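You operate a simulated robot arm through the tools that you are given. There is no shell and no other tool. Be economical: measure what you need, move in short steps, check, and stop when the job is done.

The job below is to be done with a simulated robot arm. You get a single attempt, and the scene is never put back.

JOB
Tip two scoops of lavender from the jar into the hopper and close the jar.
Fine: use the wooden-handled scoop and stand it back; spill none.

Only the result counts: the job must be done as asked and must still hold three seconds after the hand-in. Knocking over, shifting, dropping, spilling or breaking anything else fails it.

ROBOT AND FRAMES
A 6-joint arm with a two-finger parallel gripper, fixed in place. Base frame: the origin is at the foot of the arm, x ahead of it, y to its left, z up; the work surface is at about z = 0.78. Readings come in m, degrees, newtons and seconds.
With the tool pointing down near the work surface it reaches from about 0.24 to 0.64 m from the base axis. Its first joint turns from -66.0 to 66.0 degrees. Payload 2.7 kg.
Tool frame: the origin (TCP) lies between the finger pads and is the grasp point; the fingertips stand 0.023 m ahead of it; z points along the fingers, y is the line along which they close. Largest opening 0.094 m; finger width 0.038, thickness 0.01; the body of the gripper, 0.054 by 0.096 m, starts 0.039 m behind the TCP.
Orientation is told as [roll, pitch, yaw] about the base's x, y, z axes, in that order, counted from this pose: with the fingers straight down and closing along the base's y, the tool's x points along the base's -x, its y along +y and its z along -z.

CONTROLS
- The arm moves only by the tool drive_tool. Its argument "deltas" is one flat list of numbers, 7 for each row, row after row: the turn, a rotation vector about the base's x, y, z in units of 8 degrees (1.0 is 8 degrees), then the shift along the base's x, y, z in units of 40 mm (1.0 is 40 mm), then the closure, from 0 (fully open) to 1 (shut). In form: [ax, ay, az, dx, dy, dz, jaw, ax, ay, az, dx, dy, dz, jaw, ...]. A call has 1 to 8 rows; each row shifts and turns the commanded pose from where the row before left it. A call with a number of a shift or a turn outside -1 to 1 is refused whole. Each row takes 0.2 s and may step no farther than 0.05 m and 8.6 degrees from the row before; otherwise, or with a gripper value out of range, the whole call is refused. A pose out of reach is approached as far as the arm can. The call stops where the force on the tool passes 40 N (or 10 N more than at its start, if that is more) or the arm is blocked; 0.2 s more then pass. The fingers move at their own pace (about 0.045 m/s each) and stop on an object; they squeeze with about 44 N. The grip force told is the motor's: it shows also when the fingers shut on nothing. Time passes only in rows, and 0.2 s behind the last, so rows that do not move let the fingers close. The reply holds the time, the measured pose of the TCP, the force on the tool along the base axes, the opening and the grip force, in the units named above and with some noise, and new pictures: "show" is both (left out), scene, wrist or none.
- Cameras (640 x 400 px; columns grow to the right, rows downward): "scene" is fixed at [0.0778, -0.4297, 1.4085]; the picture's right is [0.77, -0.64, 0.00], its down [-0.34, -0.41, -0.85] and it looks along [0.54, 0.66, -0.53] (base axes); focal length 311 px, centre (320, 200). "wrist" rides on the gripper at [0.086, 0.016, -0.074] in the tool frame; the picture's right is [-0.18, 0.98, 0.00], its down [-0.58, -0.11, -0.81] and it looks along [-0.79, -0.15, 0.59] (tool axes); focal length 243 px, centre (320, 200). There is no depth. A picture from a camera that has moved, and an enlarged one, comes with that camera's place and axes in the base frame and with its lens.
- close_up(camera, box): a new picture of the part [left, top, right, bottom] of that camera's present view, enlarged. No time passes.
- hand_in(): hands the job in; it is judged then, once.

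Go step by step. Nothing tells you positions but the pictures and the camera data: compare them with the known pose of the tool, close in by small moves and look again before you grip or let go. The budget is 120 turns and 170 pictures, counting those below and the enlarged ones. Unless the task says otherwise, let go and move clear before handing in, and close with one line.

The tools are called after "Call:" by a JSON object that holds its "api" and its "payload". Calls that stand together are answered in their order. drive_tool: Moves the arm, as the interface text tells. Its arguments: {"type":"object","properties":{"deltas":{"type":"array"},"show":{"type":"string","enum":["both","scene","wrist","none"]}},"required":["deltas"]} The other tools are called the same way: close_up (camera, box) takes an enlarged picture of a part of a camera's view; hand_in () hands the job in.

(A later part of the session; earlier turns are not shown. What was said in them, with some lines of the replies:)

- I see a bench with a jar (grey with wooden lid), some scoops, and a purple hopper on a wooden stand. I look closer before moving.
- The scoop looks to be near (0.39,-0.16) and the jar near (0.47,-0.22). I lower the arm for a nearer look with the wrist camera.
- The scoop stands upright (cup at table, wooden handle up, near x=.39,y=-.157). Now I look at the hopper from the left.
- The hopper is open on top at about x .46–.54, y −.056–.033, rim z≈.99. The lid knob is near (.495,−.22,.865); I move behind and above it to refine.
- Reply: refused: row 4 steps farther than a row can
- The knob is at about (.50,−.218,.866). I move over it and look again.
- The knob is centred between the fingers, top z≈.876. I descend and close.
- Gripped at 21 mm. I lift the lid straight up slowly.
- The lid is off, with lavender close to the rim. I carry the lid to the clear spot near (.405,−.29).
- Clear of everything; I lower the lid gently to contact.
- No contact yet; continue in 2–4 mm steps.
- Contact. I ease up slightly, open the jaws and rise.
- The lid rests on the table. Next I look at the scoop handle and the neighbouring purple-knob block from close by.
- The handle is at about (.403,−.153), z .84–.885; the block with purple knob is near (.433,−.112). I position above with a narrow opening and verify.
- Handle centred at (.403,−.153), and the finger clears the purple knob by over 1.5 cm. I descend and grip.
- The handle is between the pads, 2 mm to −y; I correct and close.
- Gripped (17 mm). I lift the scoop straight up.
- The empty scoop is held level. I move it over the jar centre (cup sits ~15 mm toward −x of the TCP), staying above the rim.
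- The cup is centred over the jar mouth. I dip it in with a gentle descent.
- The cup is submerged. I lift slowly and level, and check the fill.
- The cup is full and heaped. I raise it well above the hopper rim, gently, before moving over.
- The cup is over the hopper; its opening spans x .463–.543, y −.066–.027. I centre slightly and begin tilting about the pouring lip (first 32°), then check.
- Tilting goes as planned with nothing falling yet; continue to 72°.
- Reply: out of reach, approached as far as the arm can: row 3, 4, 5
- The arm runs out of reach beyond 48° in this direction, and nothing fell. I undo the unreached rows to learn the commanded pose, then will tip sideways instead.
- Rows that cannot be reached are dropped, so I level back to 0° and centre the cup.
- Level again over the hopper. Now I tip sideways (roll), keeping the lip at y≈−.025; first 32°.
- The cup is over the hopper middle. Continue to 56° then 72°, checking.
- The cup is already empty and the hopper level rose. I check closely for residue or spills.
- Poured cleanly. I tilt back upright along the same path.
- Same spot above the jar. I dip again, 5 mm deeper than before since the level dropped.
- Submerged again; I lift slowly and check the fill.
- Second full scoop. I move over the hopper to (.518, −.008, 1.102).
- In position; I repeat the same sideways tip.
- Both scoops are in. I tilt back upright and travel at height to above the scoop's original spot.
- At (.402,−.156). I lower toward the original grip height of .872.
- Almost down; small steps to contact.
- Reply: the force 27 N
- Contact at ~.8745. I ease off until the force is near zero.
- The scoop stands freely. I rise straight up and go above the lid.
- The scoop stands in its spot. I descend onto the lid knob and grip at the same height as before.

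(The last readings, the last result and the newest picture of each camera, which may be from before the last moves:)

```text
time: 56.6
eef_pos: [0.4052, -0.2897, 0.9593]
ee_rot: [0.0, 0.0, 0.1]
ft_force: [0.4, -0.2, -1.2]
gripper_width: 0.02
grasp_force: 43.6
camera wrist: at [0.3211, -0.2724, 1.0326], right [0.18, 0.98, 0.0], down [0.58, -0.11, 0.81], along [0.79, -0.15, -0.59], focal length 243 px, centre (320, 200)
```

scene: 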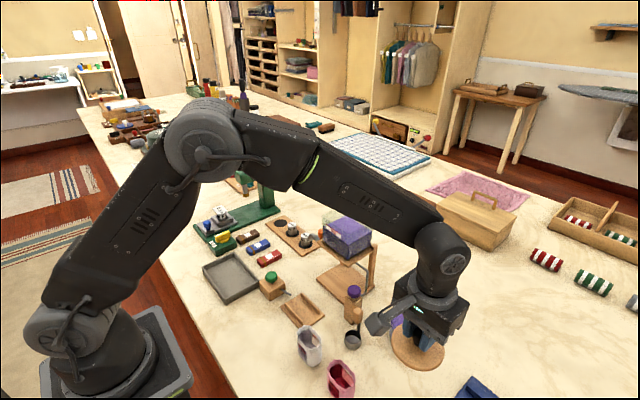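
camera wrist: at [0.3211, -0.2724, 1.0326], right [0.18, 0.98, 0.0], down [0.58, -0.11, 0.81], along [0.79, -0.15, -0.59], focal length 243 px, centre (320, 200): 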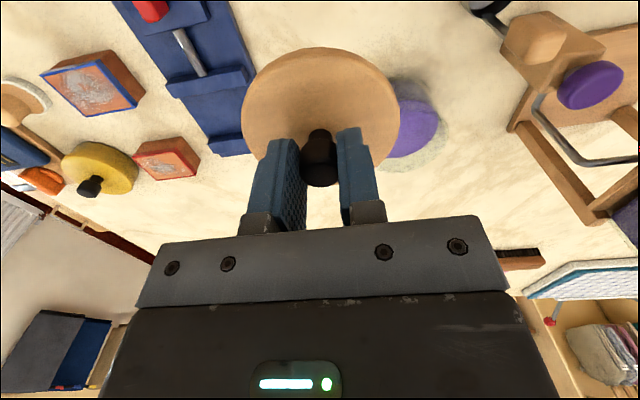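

Lid lifted. I carry it over the jar at (.499,−.2187).

Call:
{"api": "drive_tool", "payload": {"deltas": [0, 0, 0, 0.5, 0.4, 0.2, 1, 0, 0, 0, 0.7, 0.5, 0, 1, 0, 0, 0, 0.7, 0.5, 0, 1, 0, 0, 0, 0.44, 0.375, 0, 1, 0, 0, 0, 0, 0, -0.6, 1], "show": "both"}}

Call:
{"api": "close_up", "payload": {"camera": "scene", "box": [340, 230, 480, 360]}}

```text
time: 57.8
eef_pos: [0.4996, -0.2189, 0.9421]
ee_rot: [0.0, 0.0, -0.1]
ft_force: [0.7, -0.4, -0.8]
gripper_width: 0.0199
grasp_force: 43.5
camera wrist: at [0.4146, -0.2015, 1.0154], right [0.18, 0.98, 0.0], down [0.58, -0.11, 0.81], along [0.79, -0.15, -0.59], focal length 243 px, centre (320, 200)
```

scene: 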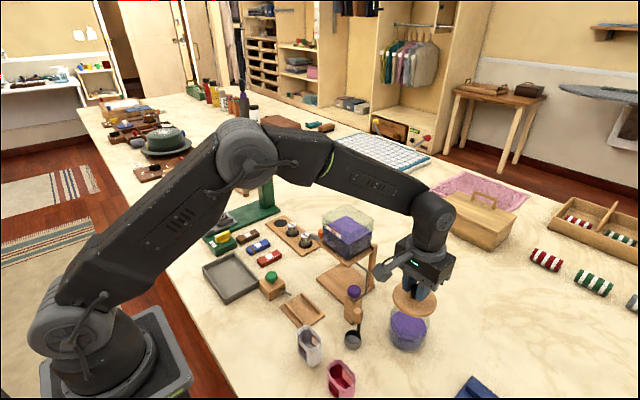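
wrist: 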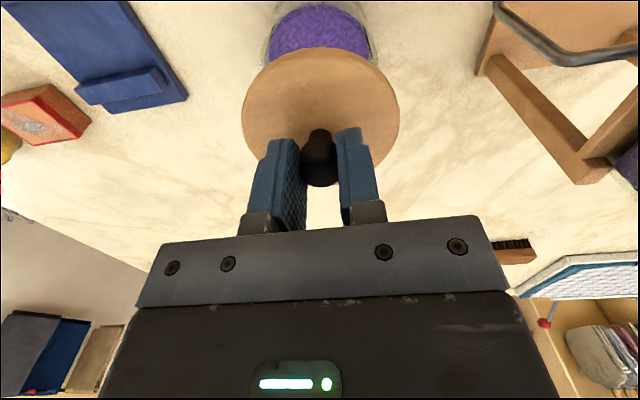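

```text
3.08 times, centred on (410, 295) of scene
camera zoom: at [0.0779, -0.4297, 1.4085], right [0.77, -0.64, 0.0], down [-0.34, -0.41, -0.85], along [0.54, 0.66, -0.53], focal length 957 px, centre (43, -92)
```

zoom: 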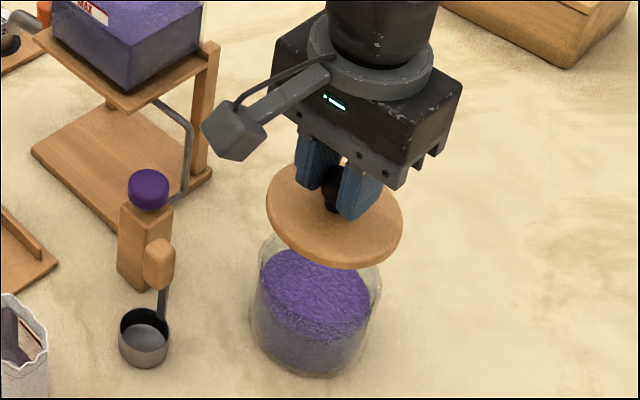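

Aligned with the jar. I lower to just above the seat, then in fine steps.

Call:
{"api": "drive_tool", "payload": {"deltas": [0, 0, 0, 0, 0, -0.7, 1, 0, 0, 0, 0, 0, -0.5, 1, 0, 0, 0, 0, 0, -0.2, 1, 0, 0, 0, 0, 0, -0.08, 1, 0, 0, 0, 0, 0, -0.04, 1, 0, 0, 0, 0, 0, 0, 1], "show": "wrist"}}

```text
time: 59.1
eef_pos: [0.4996, -0.2199, 0.8846]
ee_rot: [-0.1, 0.1, -0.1]
ft_force: [-7.5, 2.1, 7.4]
gripper_width: 0.0199
grasp_force: 43.9
stopped in row 6: the force on the tool passed its limit (the readings are from after the stop); the commanded pose is now the measured one
camera wrist: at [0.4133, -0.2026, 0.9584], right [0.19, 0.98, 0.0], down [0.58, -0.11, 0.8], along [0.79, -0.15, -0.59], focal length 243 px, centre (320, 200)
```

wrist: 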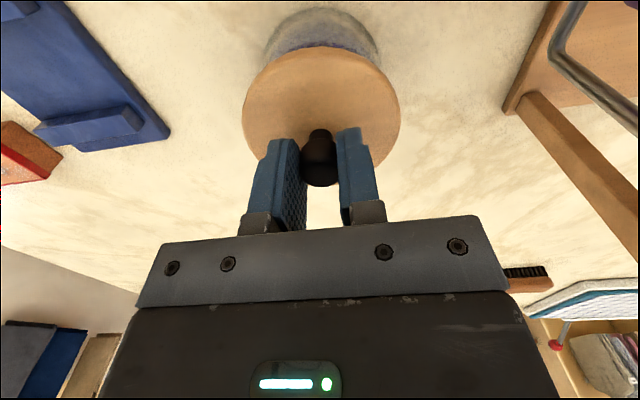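

Contact came ~3 mm higher than expected, so the lid may be catching the rim. I look closely.

Call:
{"api": "close_up", "payload": {"camera": "scene", "box": [370, 270, 450, 360]}}

Call:
{"api": "close_up", "payload": {"camera": "wrist", "box": [230, 0, 410, 180]}}

```text
4.44 times, centred on (410, 315) of scene
camera zoom: at [0.0776, -0.4296, 1.4086], right [0.77, -0.64, 0.0], down [-0.34, -0.41, -0.85], along [0.54, 0.66, -0.53], focal length 1382 px, centre (-80, -311)
```

zoom: 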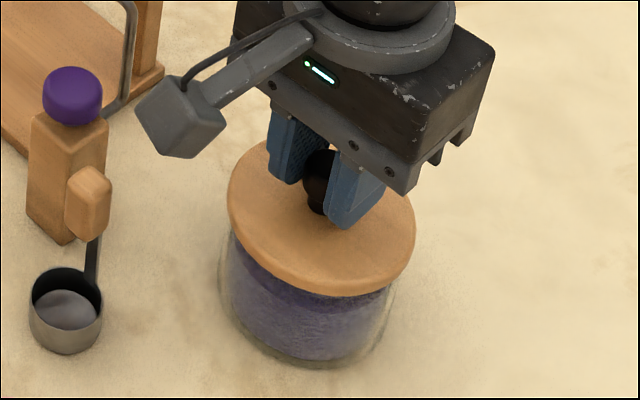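

```text
2.22 times, centred on (320, 90) of wrist
camera zoom: at [0.4133, -0.2026, 0.9584], right [0.19, 0.98, 0.0], down [0.58, -0.11, 0.8], along [0.79, -0.15, -0.59], focal length 539 px, centre (320, 444)
```

zoom: 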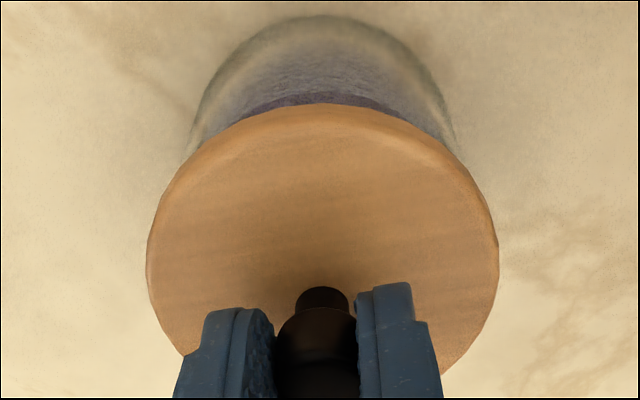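

The lid sits ~1.5 mm off-centre by my command tally, so I raise slightly, correct by −1.6 mm in x and +1.2 mm in y, and retry gently.

Call:
{"api": "drive_tool", "payload": {"deltas": [0, 0, 0, 0, 0, 0.2, 1, 0, 0, 0, -0.04, 0.03, 0, 1, 0, 0, 0, 0, 0, 0, 1], "show": "wrist"}}

Call:
{"api": "drive_tool", "payload": {"deltas": [0, 0, 0, 0, 0, -0.1, 1, 0, 0, 0, 0, 0, -0.08, 1, 0, 0, 0, 0, 0, -0.03, 1], "show": "none"}}

```text
time: 59.9
eef_pos: [0.4982, -0.2201, 0.8925]
ee_rot: [-0.1, 0.1, -0.1]
ft_force: [0.4, 0.3, -0.3]
gripper_width: 0.0197
grasp_force: 43.9
camera wrist: at [0.4122, -0.2016, 0.9659], right [0.19, 0.98, 0.0], down [0.58, -0.11, 0.81], along [0.79, -0.15, -0.59], focal length 243 px, centre (320, 200)
```

wrist: 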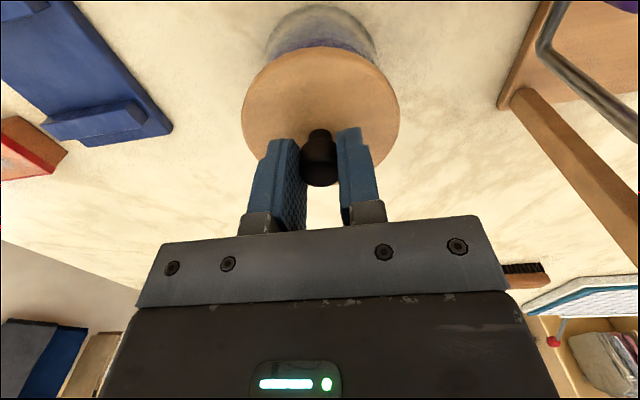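

```text
time: 60.7
eef_pos: [0.4974, -0.219, 0.8839]
ee_rot: [-0.1, 0.1, -0.1]
ft_force: [0.6, -0.3, 2.1]
gripper_width: 0.0199
grasp_force: 44.3
```

Call:
{"api": "drive_tool", "payload": {"deltas": [0, 0, 0, 0, 0, -0.02, 1, 0, 0, 0, 0, 0, 0, 1], "show": "none"}}

Call:
{"api": "drive_tool", "payload": {"deltas": [0, 0, 0, 0, 0, -0.02, 1, 0, 0, 0, 0, 0, 0, 1], "show": "none"}}

```text
time: 61.3
eef_pos: [0.4976, -0.219, 0.8848]
ee_rot: [-0.2, -0.1, -0.1]
ft_force: [-4.0, -1.0, 13.1]
gripper_width: 0.0197
grasp_force: 44.2
```

```text
time: 61.9
eef_pos: [0.4974, -0.2201, 0.8842]
ee_rot: [-0.3, -0.2, -0.1]
ft_force: [-8.3, 0.5, 25.3]
gripper_width: 0.0198
grasp_force: 44.4
```

The wrist view shows the lid is held ~2.5 mm lower in the fingers than the first time, so .884 is the true seat. I ease off, open, and compare with the original picture.

Call:
{"api": "drive_tool", "payload": {"deltas": [0, 0, 0, 0, 0, 0.05, 1, 0, 0, 0, 0, 0, 0, 1], "show": "none"}}

Call:
{"api": "drive_tool", "payload": {"deltas": [0, 0, 0, 0, 0, 0, 0.8, 0, 0, 0, 0, 0, 0, 0.6, 0, 0, 0, 0, 0, 0, 0.5, 0, 0, 0, 0, 0, 0, 0.5], "show": "wrist"}}

```text
time: 62.5
eef_pos: [0.4978, -0.2196, 0.8846]
ee_rot: [-0.2, 0.0, -0.1]
ft_force: [0.2, -4.4, 12.0]
gripper_width: 0.02
grasp_force: 43.7
```

```text
time: 63.5
eef_pos: [0.4969, -0.2182, 0.8842]
ee_rot: [-0.1, 0.1, -0.1]
ft_force: [-0.1, -0.4, 0.7]
gripper_width: 0.0472
grasp_force: 0.3
camera wrist: at [0.412, -0.2011, 0.9574], right [0.19, 0.98, 0.0], down [0.58, -0.11, 0.8], along [0.79, -0.15, -0.59], focal length 243 px, centre (320, 200)
```

wrist: 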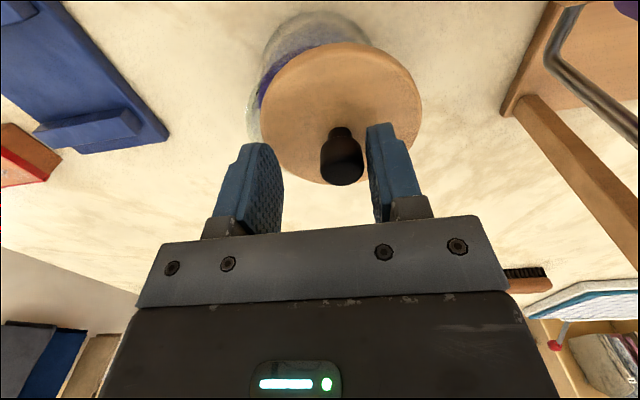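

The lid shifted to +y on release and is not seated. I look closely before touching it.

Call:
{"api": "close_up", "payload": {"camera": "scene", "box": [370, 270, 450, 360]}}

Call:
{"api": "close_up", "payload": {"camera": "wrist", "box": [230, 0, 440, 200]}}

```text
4.44 times, centred on (410, 315) of scene
camera zoom: at [0.0778, -0.4297, 1.4085], right [0.77, -0.64, 0.0], down [-0.34, -0.41, -0.85], along [0.54, 0.66, -0.53], focal length 1382 px, centre (-80, -311)
```

zoom: 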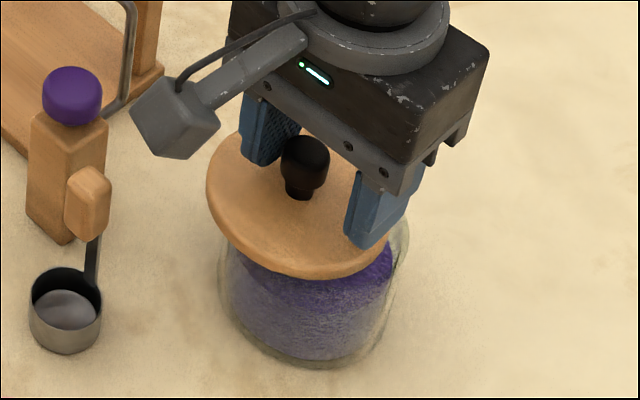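

```text
2.00 times, centred on (335, 100) of wrist
camera zoom: at [0.412, -0.2011, 0.9574], right [0.19, 0.98, 0.0], down [0.58, -0.11, 0.8], along [0.79, -0.15, -0.59], focal length 485 px, centre (290, 400)
```

zoom: 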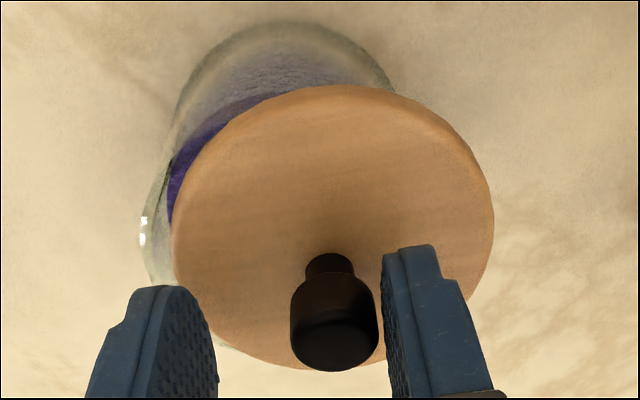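

The evidence suggests the lid has a shallow plug that was resting on the rim, so it must be re-centred. I shift the gripper over the knob, regrip, and lift slightly.

Call:
{"api": "drive_tool", "payload": {"deltas": [0, 0, 0, 0, 0.26, 0, 0.5, 0, 0, 0, 0, 0, 0, 0.5], "show": "wrist"}}

Call:
{"api": "close_up", "payload": {"camera": "wrist", "box": [230, 0, 410, 200]}}

```text
time: 64.1
eef_pos: [0.4966, -0.2077, 0.8825]
ee_rot: [-0.1, 0.0, -0.1]
ft_force: [-0.1, 0.4, 0.2]
gripper_width: 0.0471
grasp_force: 0.0
camera wrist: at [0.4119, -0.1906, 0.958], right [0.19, 0.98, 0.0], down [0.58, -0.11, 0.81], along [0.79, -0.15, -0.59], focal length 243 px, centre (320, 200)
```

wrist: 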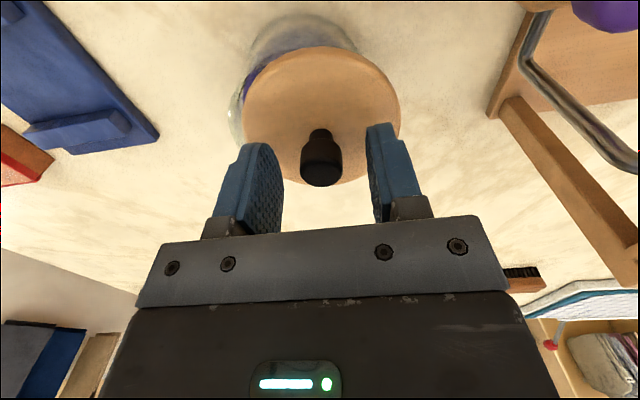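

```text
2.00 times, centred on (320, 100) of wrist
camera zoom: at [0.4119, -0.1906, 0.958], right [0.19, 0.98, 0.0], down [0.58, -0.11, 0.81], along [0.79, -0.15, -0.59], focal length 485 px, centre (320, 400)
```

zoom: 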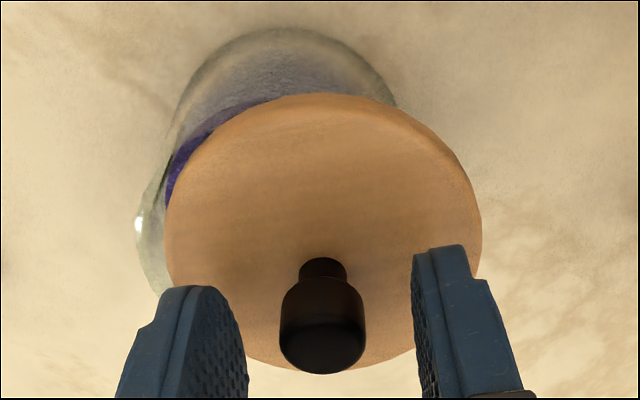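

Call:
{"api": "drive_tool", "payload": {"deltas": [0, 0, 0, 0, 0, -0.05, 0.7, 0, 0, 0, 0, 0, 0, 1, 0, 0, 0, 0, 0, 0, 1, 0, 0, 0, 0, 0, 0, 1], "show": "none"}}

Call:
{"api": "drive_tool", "payload": {"deltas": [0, 0, 0, 0, 0, 0.3, 1, 0, 0, 0, 0, 0, 0.7, 1, 0, 0, 0, 0, 0, 1, 1], "show": "both"}}

Call:
{"api": "close_up", "payload": {"camera": "scene", "box": [365, 255, 455, 360]}}

Call:
{"api": "close_up", "payload": {"camera": "wrist", "box": [220, 0, 420, 200]}}

```text
time: 65.1
eef_pos: [0.4965, -0.2086, 0.8832]
ee_rot: [-0.1, 0.1, -0.1]
ft_force: [-0.5, -0.4, 2.3]
gripper_width: 0.0205
grasp_force: 43.7
```

```text
time: 65.9
eef_pos: [0.4964, -0.2073, 0.9618]
ee_rot: [-0.2, 0.2, -0.1]
ft_force: [0.1, 0.0, -0.6]
gripper_width: 0.0205
grasp_force: 44.3
camera wrist: at [0.4119, -0.19, 1.0358], right [0.19, 0.98, 0.0], down [0.58, -0.11, 0.81], along [0.79, -0.15, -0.59], focal length 243 px, centre (320, 200)
```

scene: 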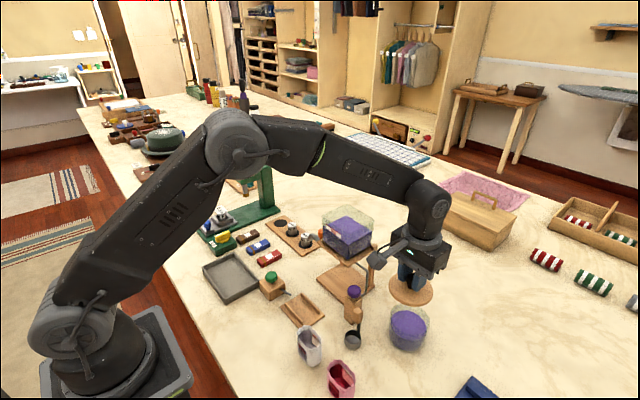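
wrist: 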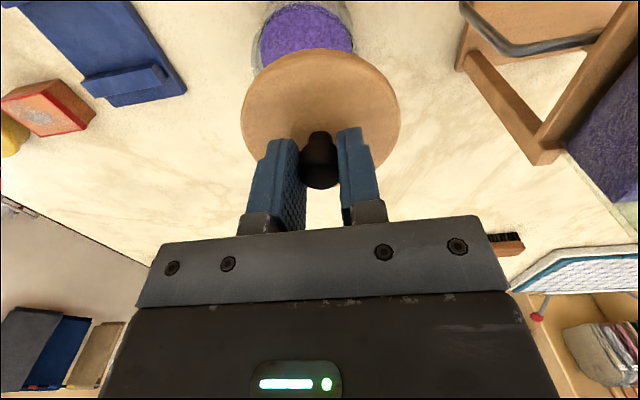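

```text
3.81 times, centred on (410, 308) of scene
camera zoom: at [0.0778, -0.4297, 1.4085], right [0.77, -0.64, 0.0], down [-0.34, -0.41, -0.85], along [0.54, 0.66, -0.53], focal length 1184 px, centre (-23, -210)
```

zoom: 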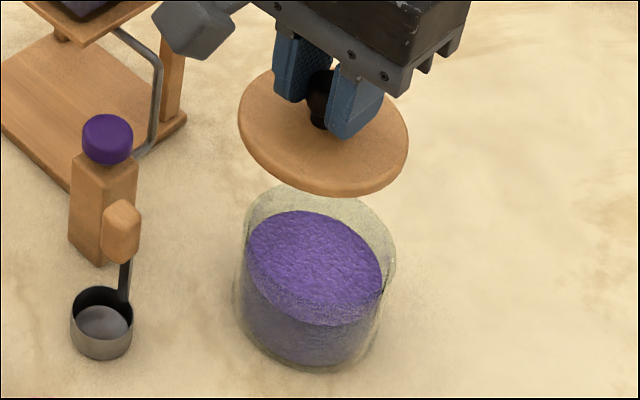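

```text
2.00 times, centred on (320, 100) of wrist
camera zoom: at [0.4119, -0.19, 1.0358], right [0.19, 0.98, 0.0], down [0.58, -0.11, 0.81], along [0.79, -0.15, -0.59], focal length 485 px, centre (320, 400)
```

zoom: 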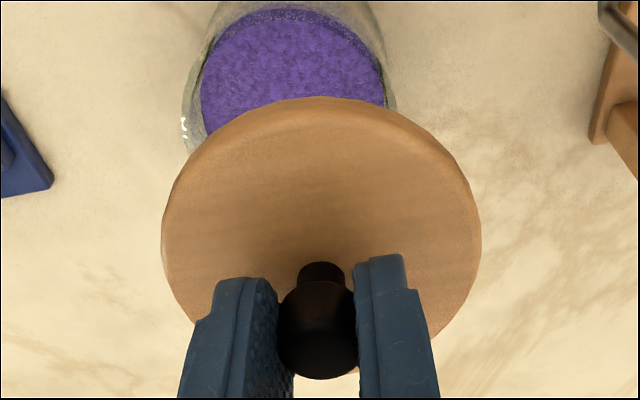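

Now the lid is held exactly as in the first grip, so the seat should be at TCP z≈.880 and resting unseated was ≈.883. I re-centre to (.499,−.219) and lower to just above contact.

Call:
{"api": "drive_tool", "payload": {"deltas": [0, 0, 0, 0.065, -0.295, 0, 1, 0, 0, 0, 0, 0, -0.8, 1, 0, 0, 0, 0, 0, -0.7, 1, 0, 0, 0, 0, 0, -0.3, 1], "show": "none"}}

Call:
{"api": "drive_tool", "payload": {"deltas": [0, 0, 0, 0, 0, 0, 1], "show": "wrist"}}

Call:
{"api": "close_up", "payload": {"camera": "scene", "box": [370, 270, 450, 360]}}

Call:
{"api": "close_up", "payload": {"camera": "wrist", "box": [220, 0, 420, 200]}}

```text
time: 66.9
eef_pos: [0.4994, -0.2211, 0.8875]
ee_rot: [-0.1, 0.0, -0.1]
ft_force: [-0.1, -1.0, -0.8]
gripper_width: 0.0205
grasp_force: 43.9
```

```text
time: 67.3
eef_pos: [0.5007, -0.2207, 0.8889]
ee_rot: [-0.1, 0.1, -0.2]
ft_force: [-1.3, 0.9, -0.3]
gripper_width: 0.0204
grasp_force: 43.5
camera wrist: at [0.4147, -0.2029, 0.9625], right [0.19, 0.98, 0.0], down [0.58, -0.11, 0.81], along [0.79, -0.15, -0.59], focal length 243 px, centre (320, 200)
```

wrist: 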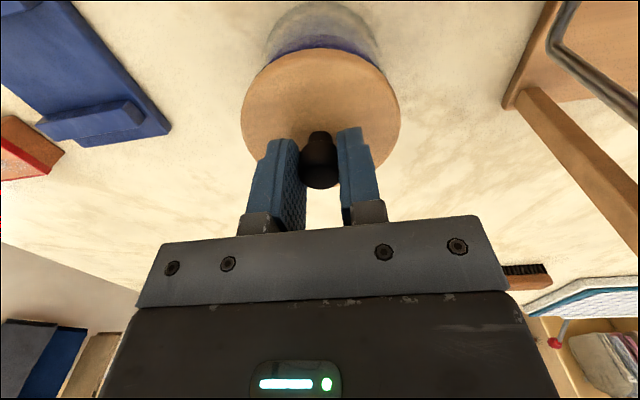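

```text
4.44 times, centred on (410, 315) of scene
camera zoom: at [0.0779, -0.4297, 1.4085], right [0.77, -0.64, 0.0], down [-0.34, -0.41, -0.85], along [0.54, 0.66, -0.53], focal length 1382 px, centre (-80, -311)
```

zoom: 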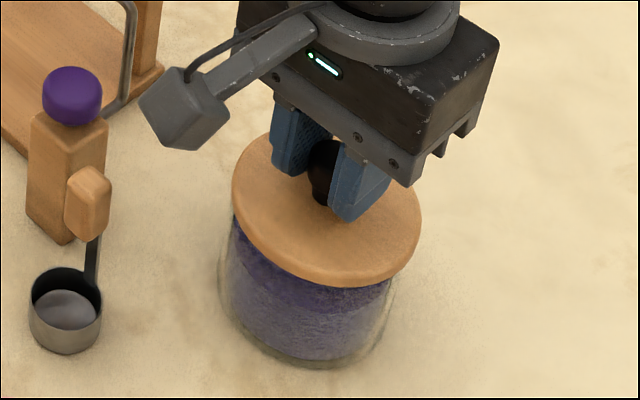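

```text
2.00 times, centred on (320, 100) of wrist
camera zoom: at [0.4147, -0.2029, 0.9625], right [0.19, 0.98, 0.0], down [0.58, -0.11, 0.81], along [0.79, -0.15, -0.59], focal length 485 px, centre (320, 400)
```

zoom: 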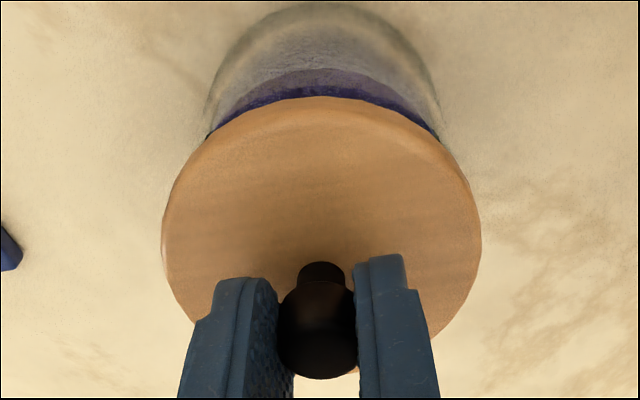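

The scene view shows the lid 1 px (≈2 mm) right of its original column, matching a −1 mm x, +1.8 mm y correction. I apply it and lower in fine steps.

Call:
{"api": "drive_tool", "payload": {"deltas": [0, 0, 0, -0.028, 0.045, 0, 1, 0, 0, 0, 0, 0, -0.08, 1, 0, 0, 0, 0, 0, -0.04, 1, 0, 0, 0, 0, 0, 0, 1], "show": "none"}}

Call:
{"api": "drive_tool", "payload": {"deltas": [0, 0, 0, 0, 0, -0.03, 1, 0, 0, 0, 0, 0, 0, 1], "show": "none"}}

```text
time: 68.3
eef_pos: [0.4996, -0.2189, 0.8842]
ee_rot: [-0.1, 0.2, -0.1]
ft_force: [0.4, 0.0, 0.2]
gripper_width: 0.0207
grasp_force: 44.3
```

```text
time: 68.9
eef_pos: [0.4979, -0.2178, 0.8833]
ee_rot: [-0.1, 0.1, -0.1]
ft_force: [-0.7, -0.3, 0.4]
gripper_width: 0.0206
grasp_force: 44.6
```

Call:
{"api": "drive_tool", "payload": {"deltas": [0, 0, 0, 0, 0, -0.025, 1, 0, 0, 0, 0, 0, 0, 1], "show": "none"}}

Call:
{"api": "drive_tool", "payload": {"deltas": [0, 0, 0, 0, 0, -0.025, 1, 0, 0, 0, 0, 0, 0, 1], "show": "none"}}

```text
time: 69.5
eef_pos: [0.4979, -0.2182, 0.8822]
ee_rot: [-0.1, 0.1, -0.1]
ft_force: [0.1, 0.2, -1.5]
gripper_width: 0.0203
grasp_force: 44.1
```

```text
time: 70.1
eef_pos: [0.4979, -0.2188, 0.8832]
ee_rot: [-0.1, 0.1, -0.1]
ft_force: [-9.9, -8.5, 13.3]
gripper_width: 0.0204
grasp_force: 43.9
```

Contact with sideways force (−x,−y), so the rim is pushing the lid that way. I follow it in small compliant steps.

Call:
{"api": "drive_tool", "payload": {"deltas": [0, 0, 0, -0.015, -0.025, 0, 1, 0, 0, 0, 0, 0, 0, 1], "show": "none"}}

Call:
{"api": "drive_tool", "payload": {"deltas": [0, 0, 0, -0.01, -0.01, -0.01, 1, 0, 0, 0, 0, 0, 0, 1], "show": "none"}}

```text
time: 70.7
eef_pos: [0.4975, -0.2199, 0.8821]
ee_rot: [-0.3, -0.1, -0.1]
ft_force: [-6.0, -7.3, 17.7]
gripper_width: 0.0205
grasp_force: 44.1
```

```text
time: 71.3
eef_pos: [0.4984, -0.2199, 0.8828]
ee_rot: [-0.2, -0.2, 0.0]
ft_force: [-1.3, -3.8, 21.3]
gripper_width: 0.0206
grasp_force: 44.4
```

It's unclear whether the lid has a plug. I raise it to nearly the scene camera's height to see its profile edge-on.

Call:
{"api": "drive_tool", "payload": {"deltas": [0, 0, 0, 0, 0, 0.3, 1, 0, 0, 0, 0, 0, 0.8, 1, 0, 0, 0, 0, 0, 1, 1, 0, 0, 0, 0, 0, 1, 1, 0, 0, 0, 0, 0, 1, 1, 0, 0, 0, 0, 0, 1, 1, 0, 0, 0, 0, 0, 1, 1], "show": "none"}}

Call:
{"api": "drive_tool", "payload": {"deltas": [0, 0, 0, 0, 0, 1, 1, 0, 0, 0, 0, 0, 1, 1, 0, 0, 0, 0, 0, 1, 1, 0, 0, 0, 0, 0, 1, 1], "show": "scene"}}

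```text
time: 72.9
eef_pos: [0.4989, -0.2202, 1.1255]
ee_rot: [0.0, 0.1, -0.1]
ft_force: [-0.2, 0.7, -0.7]
gripper_width: 0.0203
grasp_force: 44.5
```

```text
time: 73.9
eef_pos: [0.4689, -0.2091, 1.2594]
ee_rot: [-0.2, 0.0, 0.0]
ft_force: [0.4, 0.2, -1.0]
gripper_width: 0.0205
grasp_force: 43.8
out of reach, approached as far as the arm can: row 3, 4
```

scene: 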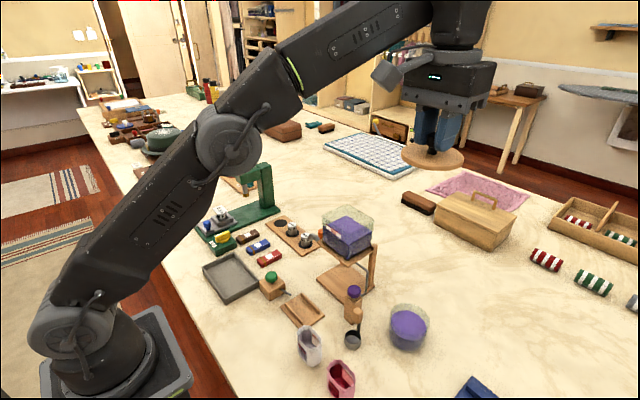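

Call:
{"api": "close_up", "payload": {"camera": "scene", "box": [395, 95, 475, 180]}}

Call:
{"api": "close_up", "payload": {"camera": "scene", "box": [380, 295, 440, 355]}}

```text
4.71 times, centred on (435, 138) of scene
camera zoom: at [0.0779, -0.4297, 1.4085], right [0.77, -0.64, 0.0], down [-0.34, -0.41, -0.85], along [0.54, 0.66, -0.53], focal length 1463 px, centre (-221, 494)
```

zoom: 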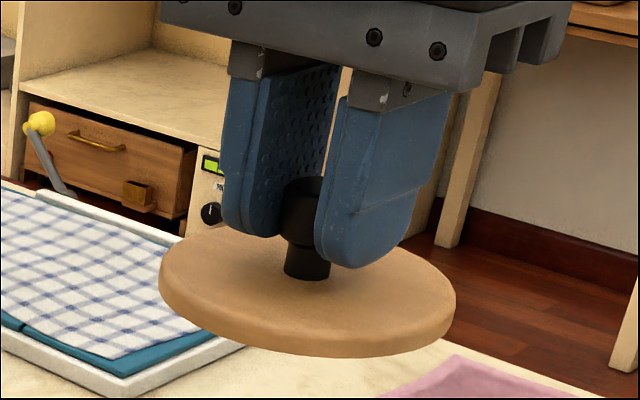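

```text
6.67 times, centred on (410, 325) of scene
camera zoom: at [0.0779, -0.4297, 1.4085], right [0.77, -0.64, 0.0], down [-0.34, -0.41, -0.85], along [0.54, 0.66, -0.53], focal length 2073 px, centre (-280, -633)
```

zoom: 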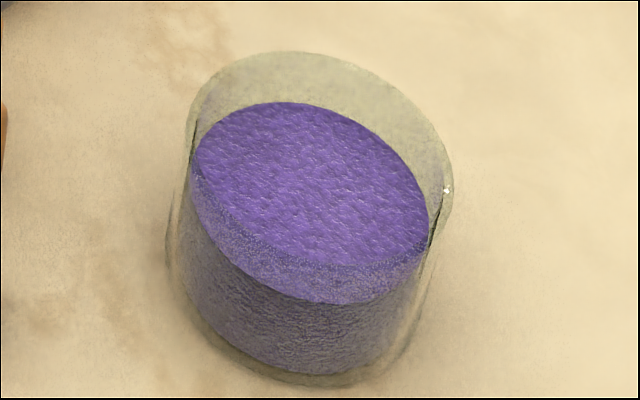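

No plug is evident, but a shallow inset one could be hidden. I tilt the lid ~32° toward the camera to see its underside.

Call:
{"api": "drive_tool", "payload": {"deltas": [0, 0, 0, -0.3, 0, -0.8, 1, -0.5, 0.8, 0, -0.3, 0, -0.2, 1, -0.5, 0.8, 0, 0, 0, 0, 1, -0.5, 0.8, 0, 0, 0, 0, 1, -0.5, 0.8, 0, 0, 0, 0, 1, -0.5, 0.8, 0, 0, 0, 0, 1], "show": "scene"}}

Call:
{"api": "close_up", "payload": {"camera": "scene", "box": [360, 110, 460, 210]}}

```text
time: 75.3
eef_pos: [0.4256, -0.2101, 1.1996]
ee_rot: [-22.7, 31.1, -6.4]
ft_force: [0.8, 1.0, -0.1]
gripper_width: 0.0205
grasp_force: 44.3
out of reach, approached as far as the arm can: row 5, 6
```

scene: 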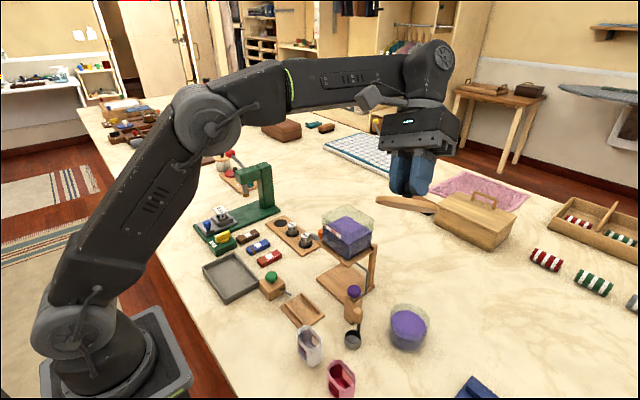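

```text
4.00 times, centred on (410, 160) of scene
camera zoom: at [0.0779, -0.4297, 1.4085], right [0.77, -0.64, 0.0], down [-0.34, -0.41, -0.85], along [0.54, 0.66, -0.53], focal length 1244 px, centre (-40, 360)
```

zoom: 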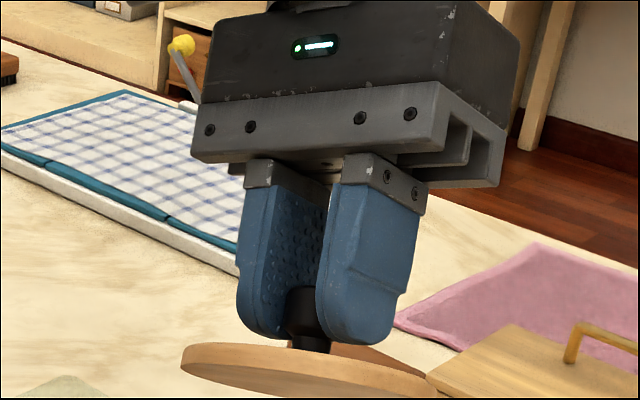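

Call:
{"api": "close_up", "payload": {"camera": "scene", "box": [365, 170, 445, 230]}}

```text
6.67 times, centred on (405, 200) of scene
camera zoom: at [0.0779, -0.4297, 1.4085], right [0.77, -0.64, 0.0], down [-0.34, -0.41, -0.85], along [0.54, 0.66, -0.53], focal length 2073 px, centre (-247, 200)
```

zoom: 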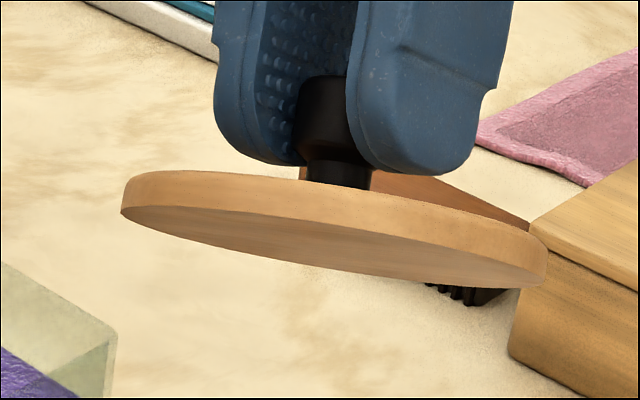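

The underside is flat – no plug. So it just needs centring on the rim and a stress-free release; I level it again.

Call:
{"api": "drive_tool", "payload": {"deltas": [0.5, -0.8, 0, 0, 0, 0, 1, 0.5, -0.8, 0, 0, 0, 0, 1, 0.5, -0.8, 0, 0, 0, 0, 1, 0.5, -0.8, 0, 0.2, 0, -0.2, 1, 0.5, -0.8, 0, 0.3, 0, -0.5, 1], "show": "none"}}

```text
time: 76.5
eef_pos: [0.446, -0.2092, 1.1718]
ee_rot: [-0.1, 0.0, -0.1]
ft_force: [0.0, -0.5, -1.6]
gripper_width: 0.0202
grasp_force: 43.7
```

Call:
{"api": "drive_tool", "payload": {"deltas": [0, 0, 0, 0.7, -0.13, 0, 1, 0, 0, 0, 0.61, -0.115, -0.5, 1, 0, 0, 0, 0, 0, -1, 1, 0, 0, 0, 0, 0, -1, 1, 0, 0, 0, 0, 0, -1, 1, 0, 0, 0, 0, 0, -1, 1, 0, 0, 0, 0, 0, -1, 1, 0, 0, 0, 0, 0, -1, 1], "show": "none"}}

Call:
{"api": "drive_tool", "payload": {"deltas": [0, 0, 0, 0, 0, -0.4, 1, 0, 0, 0, 0, 0, 0, 1], "show": "wrist"}}

Call:
{"api": "close_up", "payload": {"camera": "scene", "box": [380, 290, 440, 360]}}

Call:
{"api": "close_up", "payload": {"camera": "wrist", "box": [220, 0, 420, 200]}}

```text
time: 78.3
eef_pos: [0.4992, -0.2186, 0.9105]
ee_rot: [0.0, 0.1, -0.1]
ft_force: [-0.2, 0.0, 0.5]
gripper_width: 0.0204
grasp_force: 44.4
```

```text
time: 78.9
eef_pos: [0.498, -0.2193, 0.8959]
ee_rot: [-0.1, 0.1, 0.0]
ft_force: [0.0, 0.1, -0.2]
gripper_width: 0.0205
grasp_force: 44.0
camera wrist: at [0.4129, -0.2021, 0.9693], right [0.19, 0.98, 0.0], down [0.58, -0.11, 0.81], along [0.79, -0.15, -0.59], focal length 243 px, centre (320, 200)
```

wrist: 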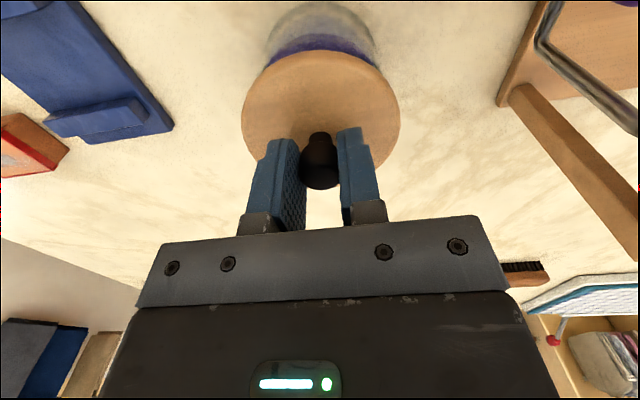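

```text
5.71 times, centred on (410, 325) of scene
camera zoom: at [0.0779, -0.4297, 1.4085], right [0.77, -0.64, 0.0], down [-0.34, -0.41, -0.85], along [0.54, 0.66, -0.53], focal length 1777 px, centre (-194, -514)
```

zoom: 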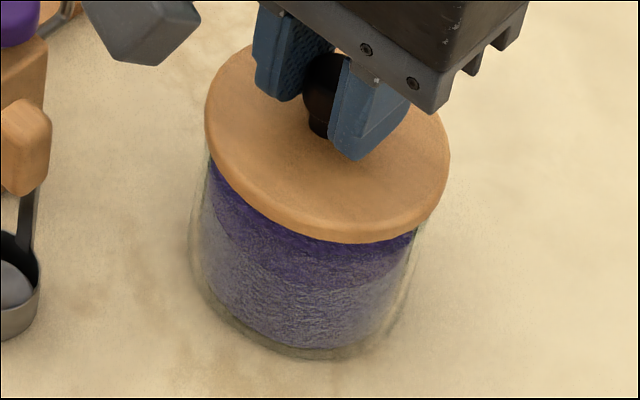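

```text
2.00 times, centred on (320, 100) of wrist
camera zoom: at [0.4129, -0.2021, 0.9693], right [0.19, 0.98, 0.0], down [0.58, -0.11, 0.81], along [0.79, -0.15, -0.59], focal length 485 px, centre (320, 400)
```

zoom: 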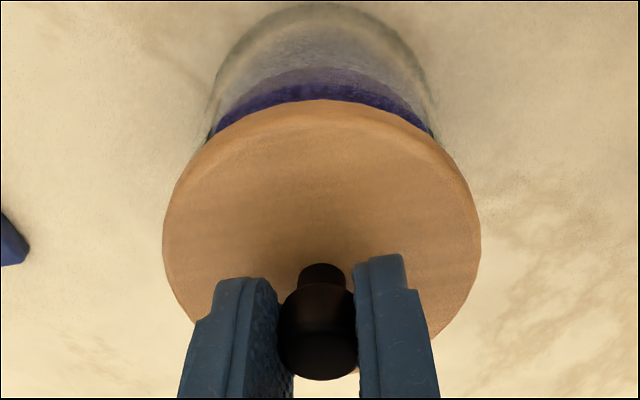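

Centred. I lower to just above contact and creep down to a very light touch.

Call:
{"api": "drive_tool", "payload": {"deltas": [0, 0, 0, 0, 0, -0.2, 1, 0, 0, 0, 0, 0, -0.1, 1, 0, 0, 0, 0, 0, -0.03, 1, 0, 0, 0, 0, 0, 0, 1], "show": "none"}}

Call:
{"api": "drive_tool", "payload": {"deltas": [0, 0, 0, 0, 0, -0.015, 1, 0, 0, 0, 0, 0, 0, 1], "show": "none"}}

```text
time: 79.9
eef_pos: [0.4986, -0.2195, 0.8835]
ee_rot: [-0.1, 0.1, -0.1]
ft_force: [-0.5, -0.1, 0.7]
gripper_width: 0.0203
grasp_force: 43.3
```

```text
time: 80.5
eef_pos: [0.4971, -0.2201, 0.8834]
ee_rot: [-0.1, 0.0, 0.0]
ft_force: [-5.5, -0.6, 8.6]
gripper_width: 0.0204
grasp_force: 43.2
```

Light touch. I back off 0.5 mm to unload, then open slowly.

Call:
{"api": "drive_tool", "payload": {"deltas": [0, 0, 0, 0, 0, 0.015, 1, 0, 0, 0, 0, 0, 0, 1], "show": "none"}}

Call:
{"api": "drive_tool", "payload": {"deltas": [0, 0, 0, 0, 0, 0, 0.75, 0, 0, 0, 0, 0, 0, 0.75], "show": "wrist"}}

Call:
{"api": "close_up", "payload": {"camera": "wrist", "box": [220, 0, 420, 200]}}

```text
time: 81.1
eef_pos: [0.498, -0.2202, 0.8821]
ee_rot: [0.0, 0.1, -0.1]
ft_force: [-5.1, -2.6, 8.2]
gripper_width: 0.0205
grasp_force: 43.6
```

```text
time: 81.7
eef_pos: [0.4985, -0.2195, 0.8824]
ee_rot: [-0.1, 0.1, -0.1]
ft_force: [0.0, -0.5, 0.4]
gripper_width: 0.0236
grasp_force: 0.0
camera wrist: at [0.4127, -0.2019, 0.9565], right [0.19, 0.98, 0.0], down [0.58, -0.11, 0.81], along [0.79, -0.15, -0.59], focal length 243 px, centre (320, 200)
```

wrist: 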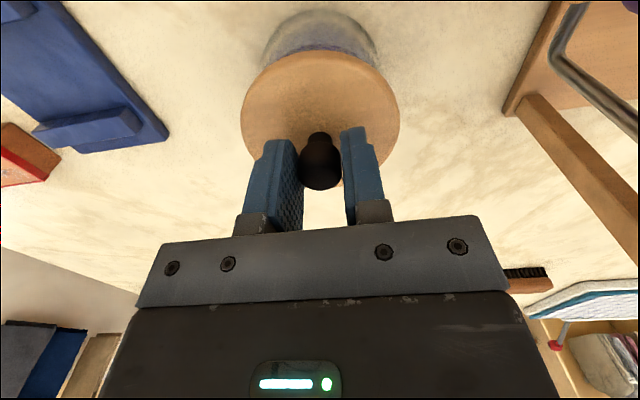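

```text
2.00 times, centred on (320, 100) of wrist
camera zoom: at [0.4127, -0.2019, 0.9565], right [0.19, 0.98, 0.0], down [0.58, -0.11, 0.81], along [0.79, -0.15, -0.59], focal length 485 px, centre (320, 400)
```

zoom: 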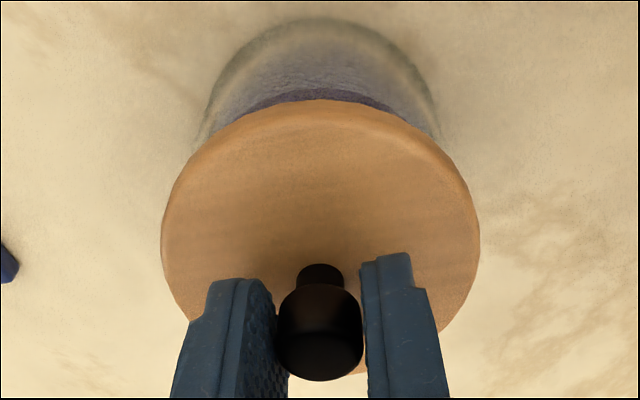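

Released and it stayed in place. I open further and check for movement.

Call:
{"api": "drive_tool", "payload": {"deltas": [0, 0, 0, 0, 0, 0, 0.68, 0, 0, 0, 0, 0, 0, 0.6, 0, 0, 0, 0, 0, 0, 0.55], "show": "wrist"}}

Call:
{"api": "close_up", "payload": {"camera": "scene", "box": [380, 290, 440, 360]}}

```text
time: 82.5
eef_pos: [0.4985, -0.2195, 0.8823]
ee_rot: [-0.2, 0.2, 0.0]
ft_force: [-0.2, -0.3, 0.0]
gripper_width: 0.0422
grasp_force: 0.2
camera wrist: at [0.4126, -0.2021, 0.9567], right [0.19, 0.98, 0.0], down [0.58, -0.11, 0.81], along [0.79, -0.15, -0.59], focal length 243 px, centre (320, 200)
```

wrist: 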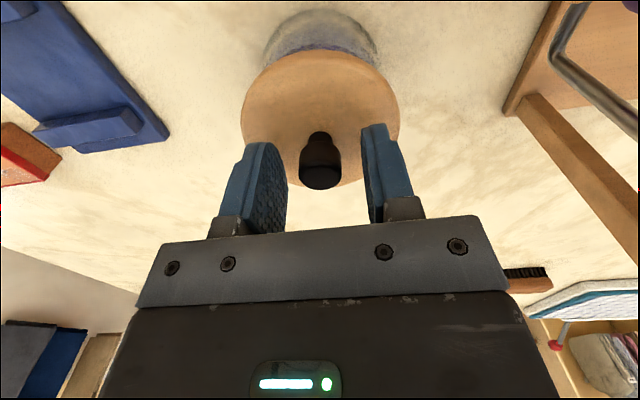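

```text
5.71 times, centred on (410, 325) of scene
camera zoom: at [0.0778, -0.4297, 1.4085], right [0.77, -0.64, 0.0], down [-0.34, -0.41, -0.85], along [0.54, 0.66, -0.53], focal length 1777 px, centre (-194, -514)
```

zoom: 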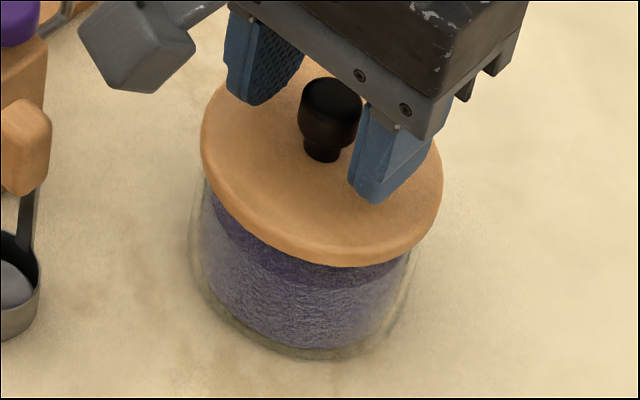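

The lid sits centred and level. I rise straight up and move clear, then check everything.

Call:
{"api": "drive_tool", "payload": {"deltas": [0, 0, 0, 0, 0, 0.3, 0.55, 0, 0, 0, 0, 0, 0.8, 0.5, 0, 0, 0, 0, 0, 1, 0.5, 0, 0, 0, 0, 0, 1, 0.5, 0, 0, 0, -0.5, 0, 1, 0.5, 0, 0, 0, -1, 0, 0.7, 0.5, 0, 0, 0, -1, 0, 0.5, 0.5, 0, 0, 0, -1, 0, 0.3, 0.5], "show": "both"}}

Call:
{"api": "close_up", "payload": {"camera": "scene", "box": [350, 240, 510, 360]}}

Call:
{"api": "close_up", "payload": {"camera": "scene", "box": [270, 200, 450, 400]}}

```text
time: 84.3
eef_pos: [0.3571, -0.2193, 1.1064]
ee_rot: [-0.1, 0.1, 0.0]
ft_force: [0.3, 0.1, 0.0]
gripper_width: 0.0469
grasp_force: 0.1
camera wrist: at [0.2717, -0.2017, 1.181], right [0.19, 0.98, 0.0], down [0.58, -0.11, 0.81], along [0.79, -0.15, -0.59], focal length 243 px, centre (320, 200)
```

scene: 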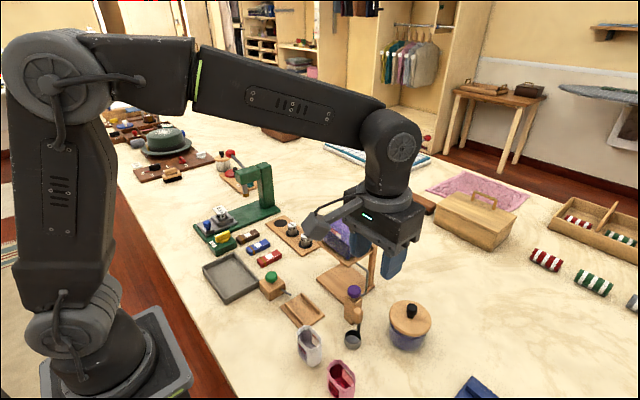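
wrist: 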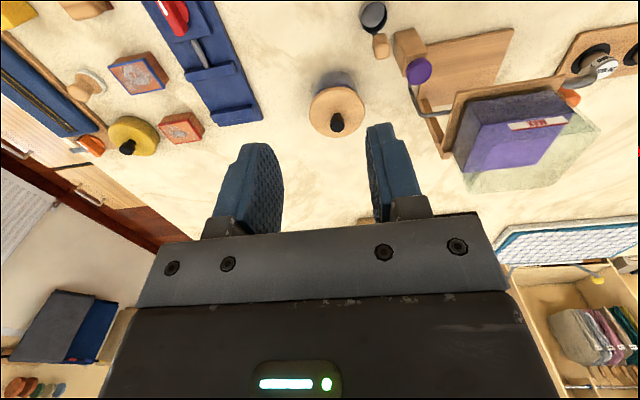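

```text
3.33 times, centred on (430, 300) of scene
camera zoom: at [0.0779, -0.4297, 1.4085], right [0.77, -0.64, 0.0], down [-0.34, -0.41, -0.85], along [0.54, 0.66, -0.53], focal length 1036 px, centre (-47, -133)
```

zoom: 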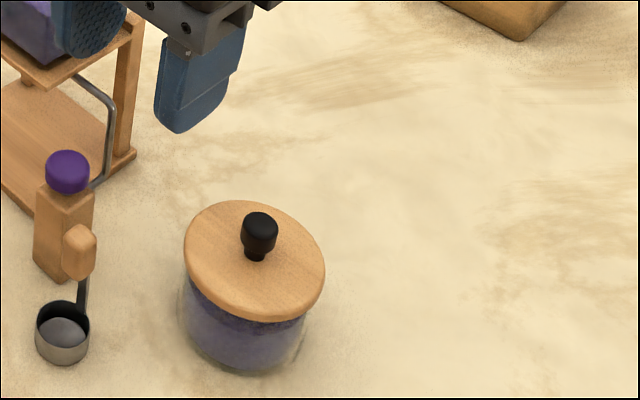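

```text
2.00 times, centred on (360, 300) of scene
camera zoom: at [0.0779, -0.4297, 1.4085], right [0.77, -0.64, 0.0], down [-0.34, -0.41, -0.85], along [0.54, 0.66, -0.53], focal length 622 px, centre (240, 0)
```

zoom: 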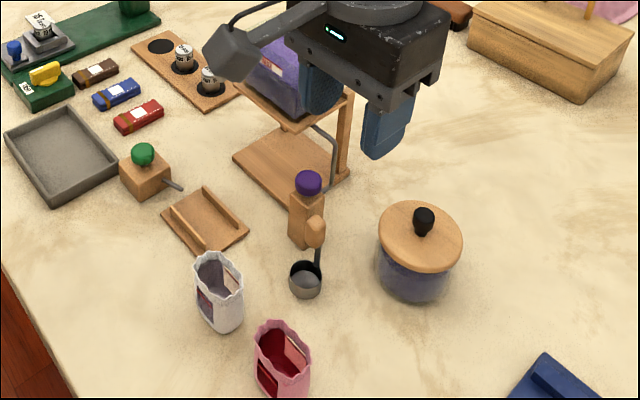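

The lid matches its original picture, the scoop stands in its place (within about 2 mm), both scoops are in the hopper and I see no spill. Handing in.

Call:
{"api": "hand_in", "payload": {}}

```text
The job is handed in.
```

I tipped two full scoops of lavender into the hopper with the wooden-handled scoop and saw no spill. The scoop stands within about 2 mm of its original spot. The lid is back on the jar: it slid about 1 cm off-centre when first released, so I re-gripped and re-centred it.
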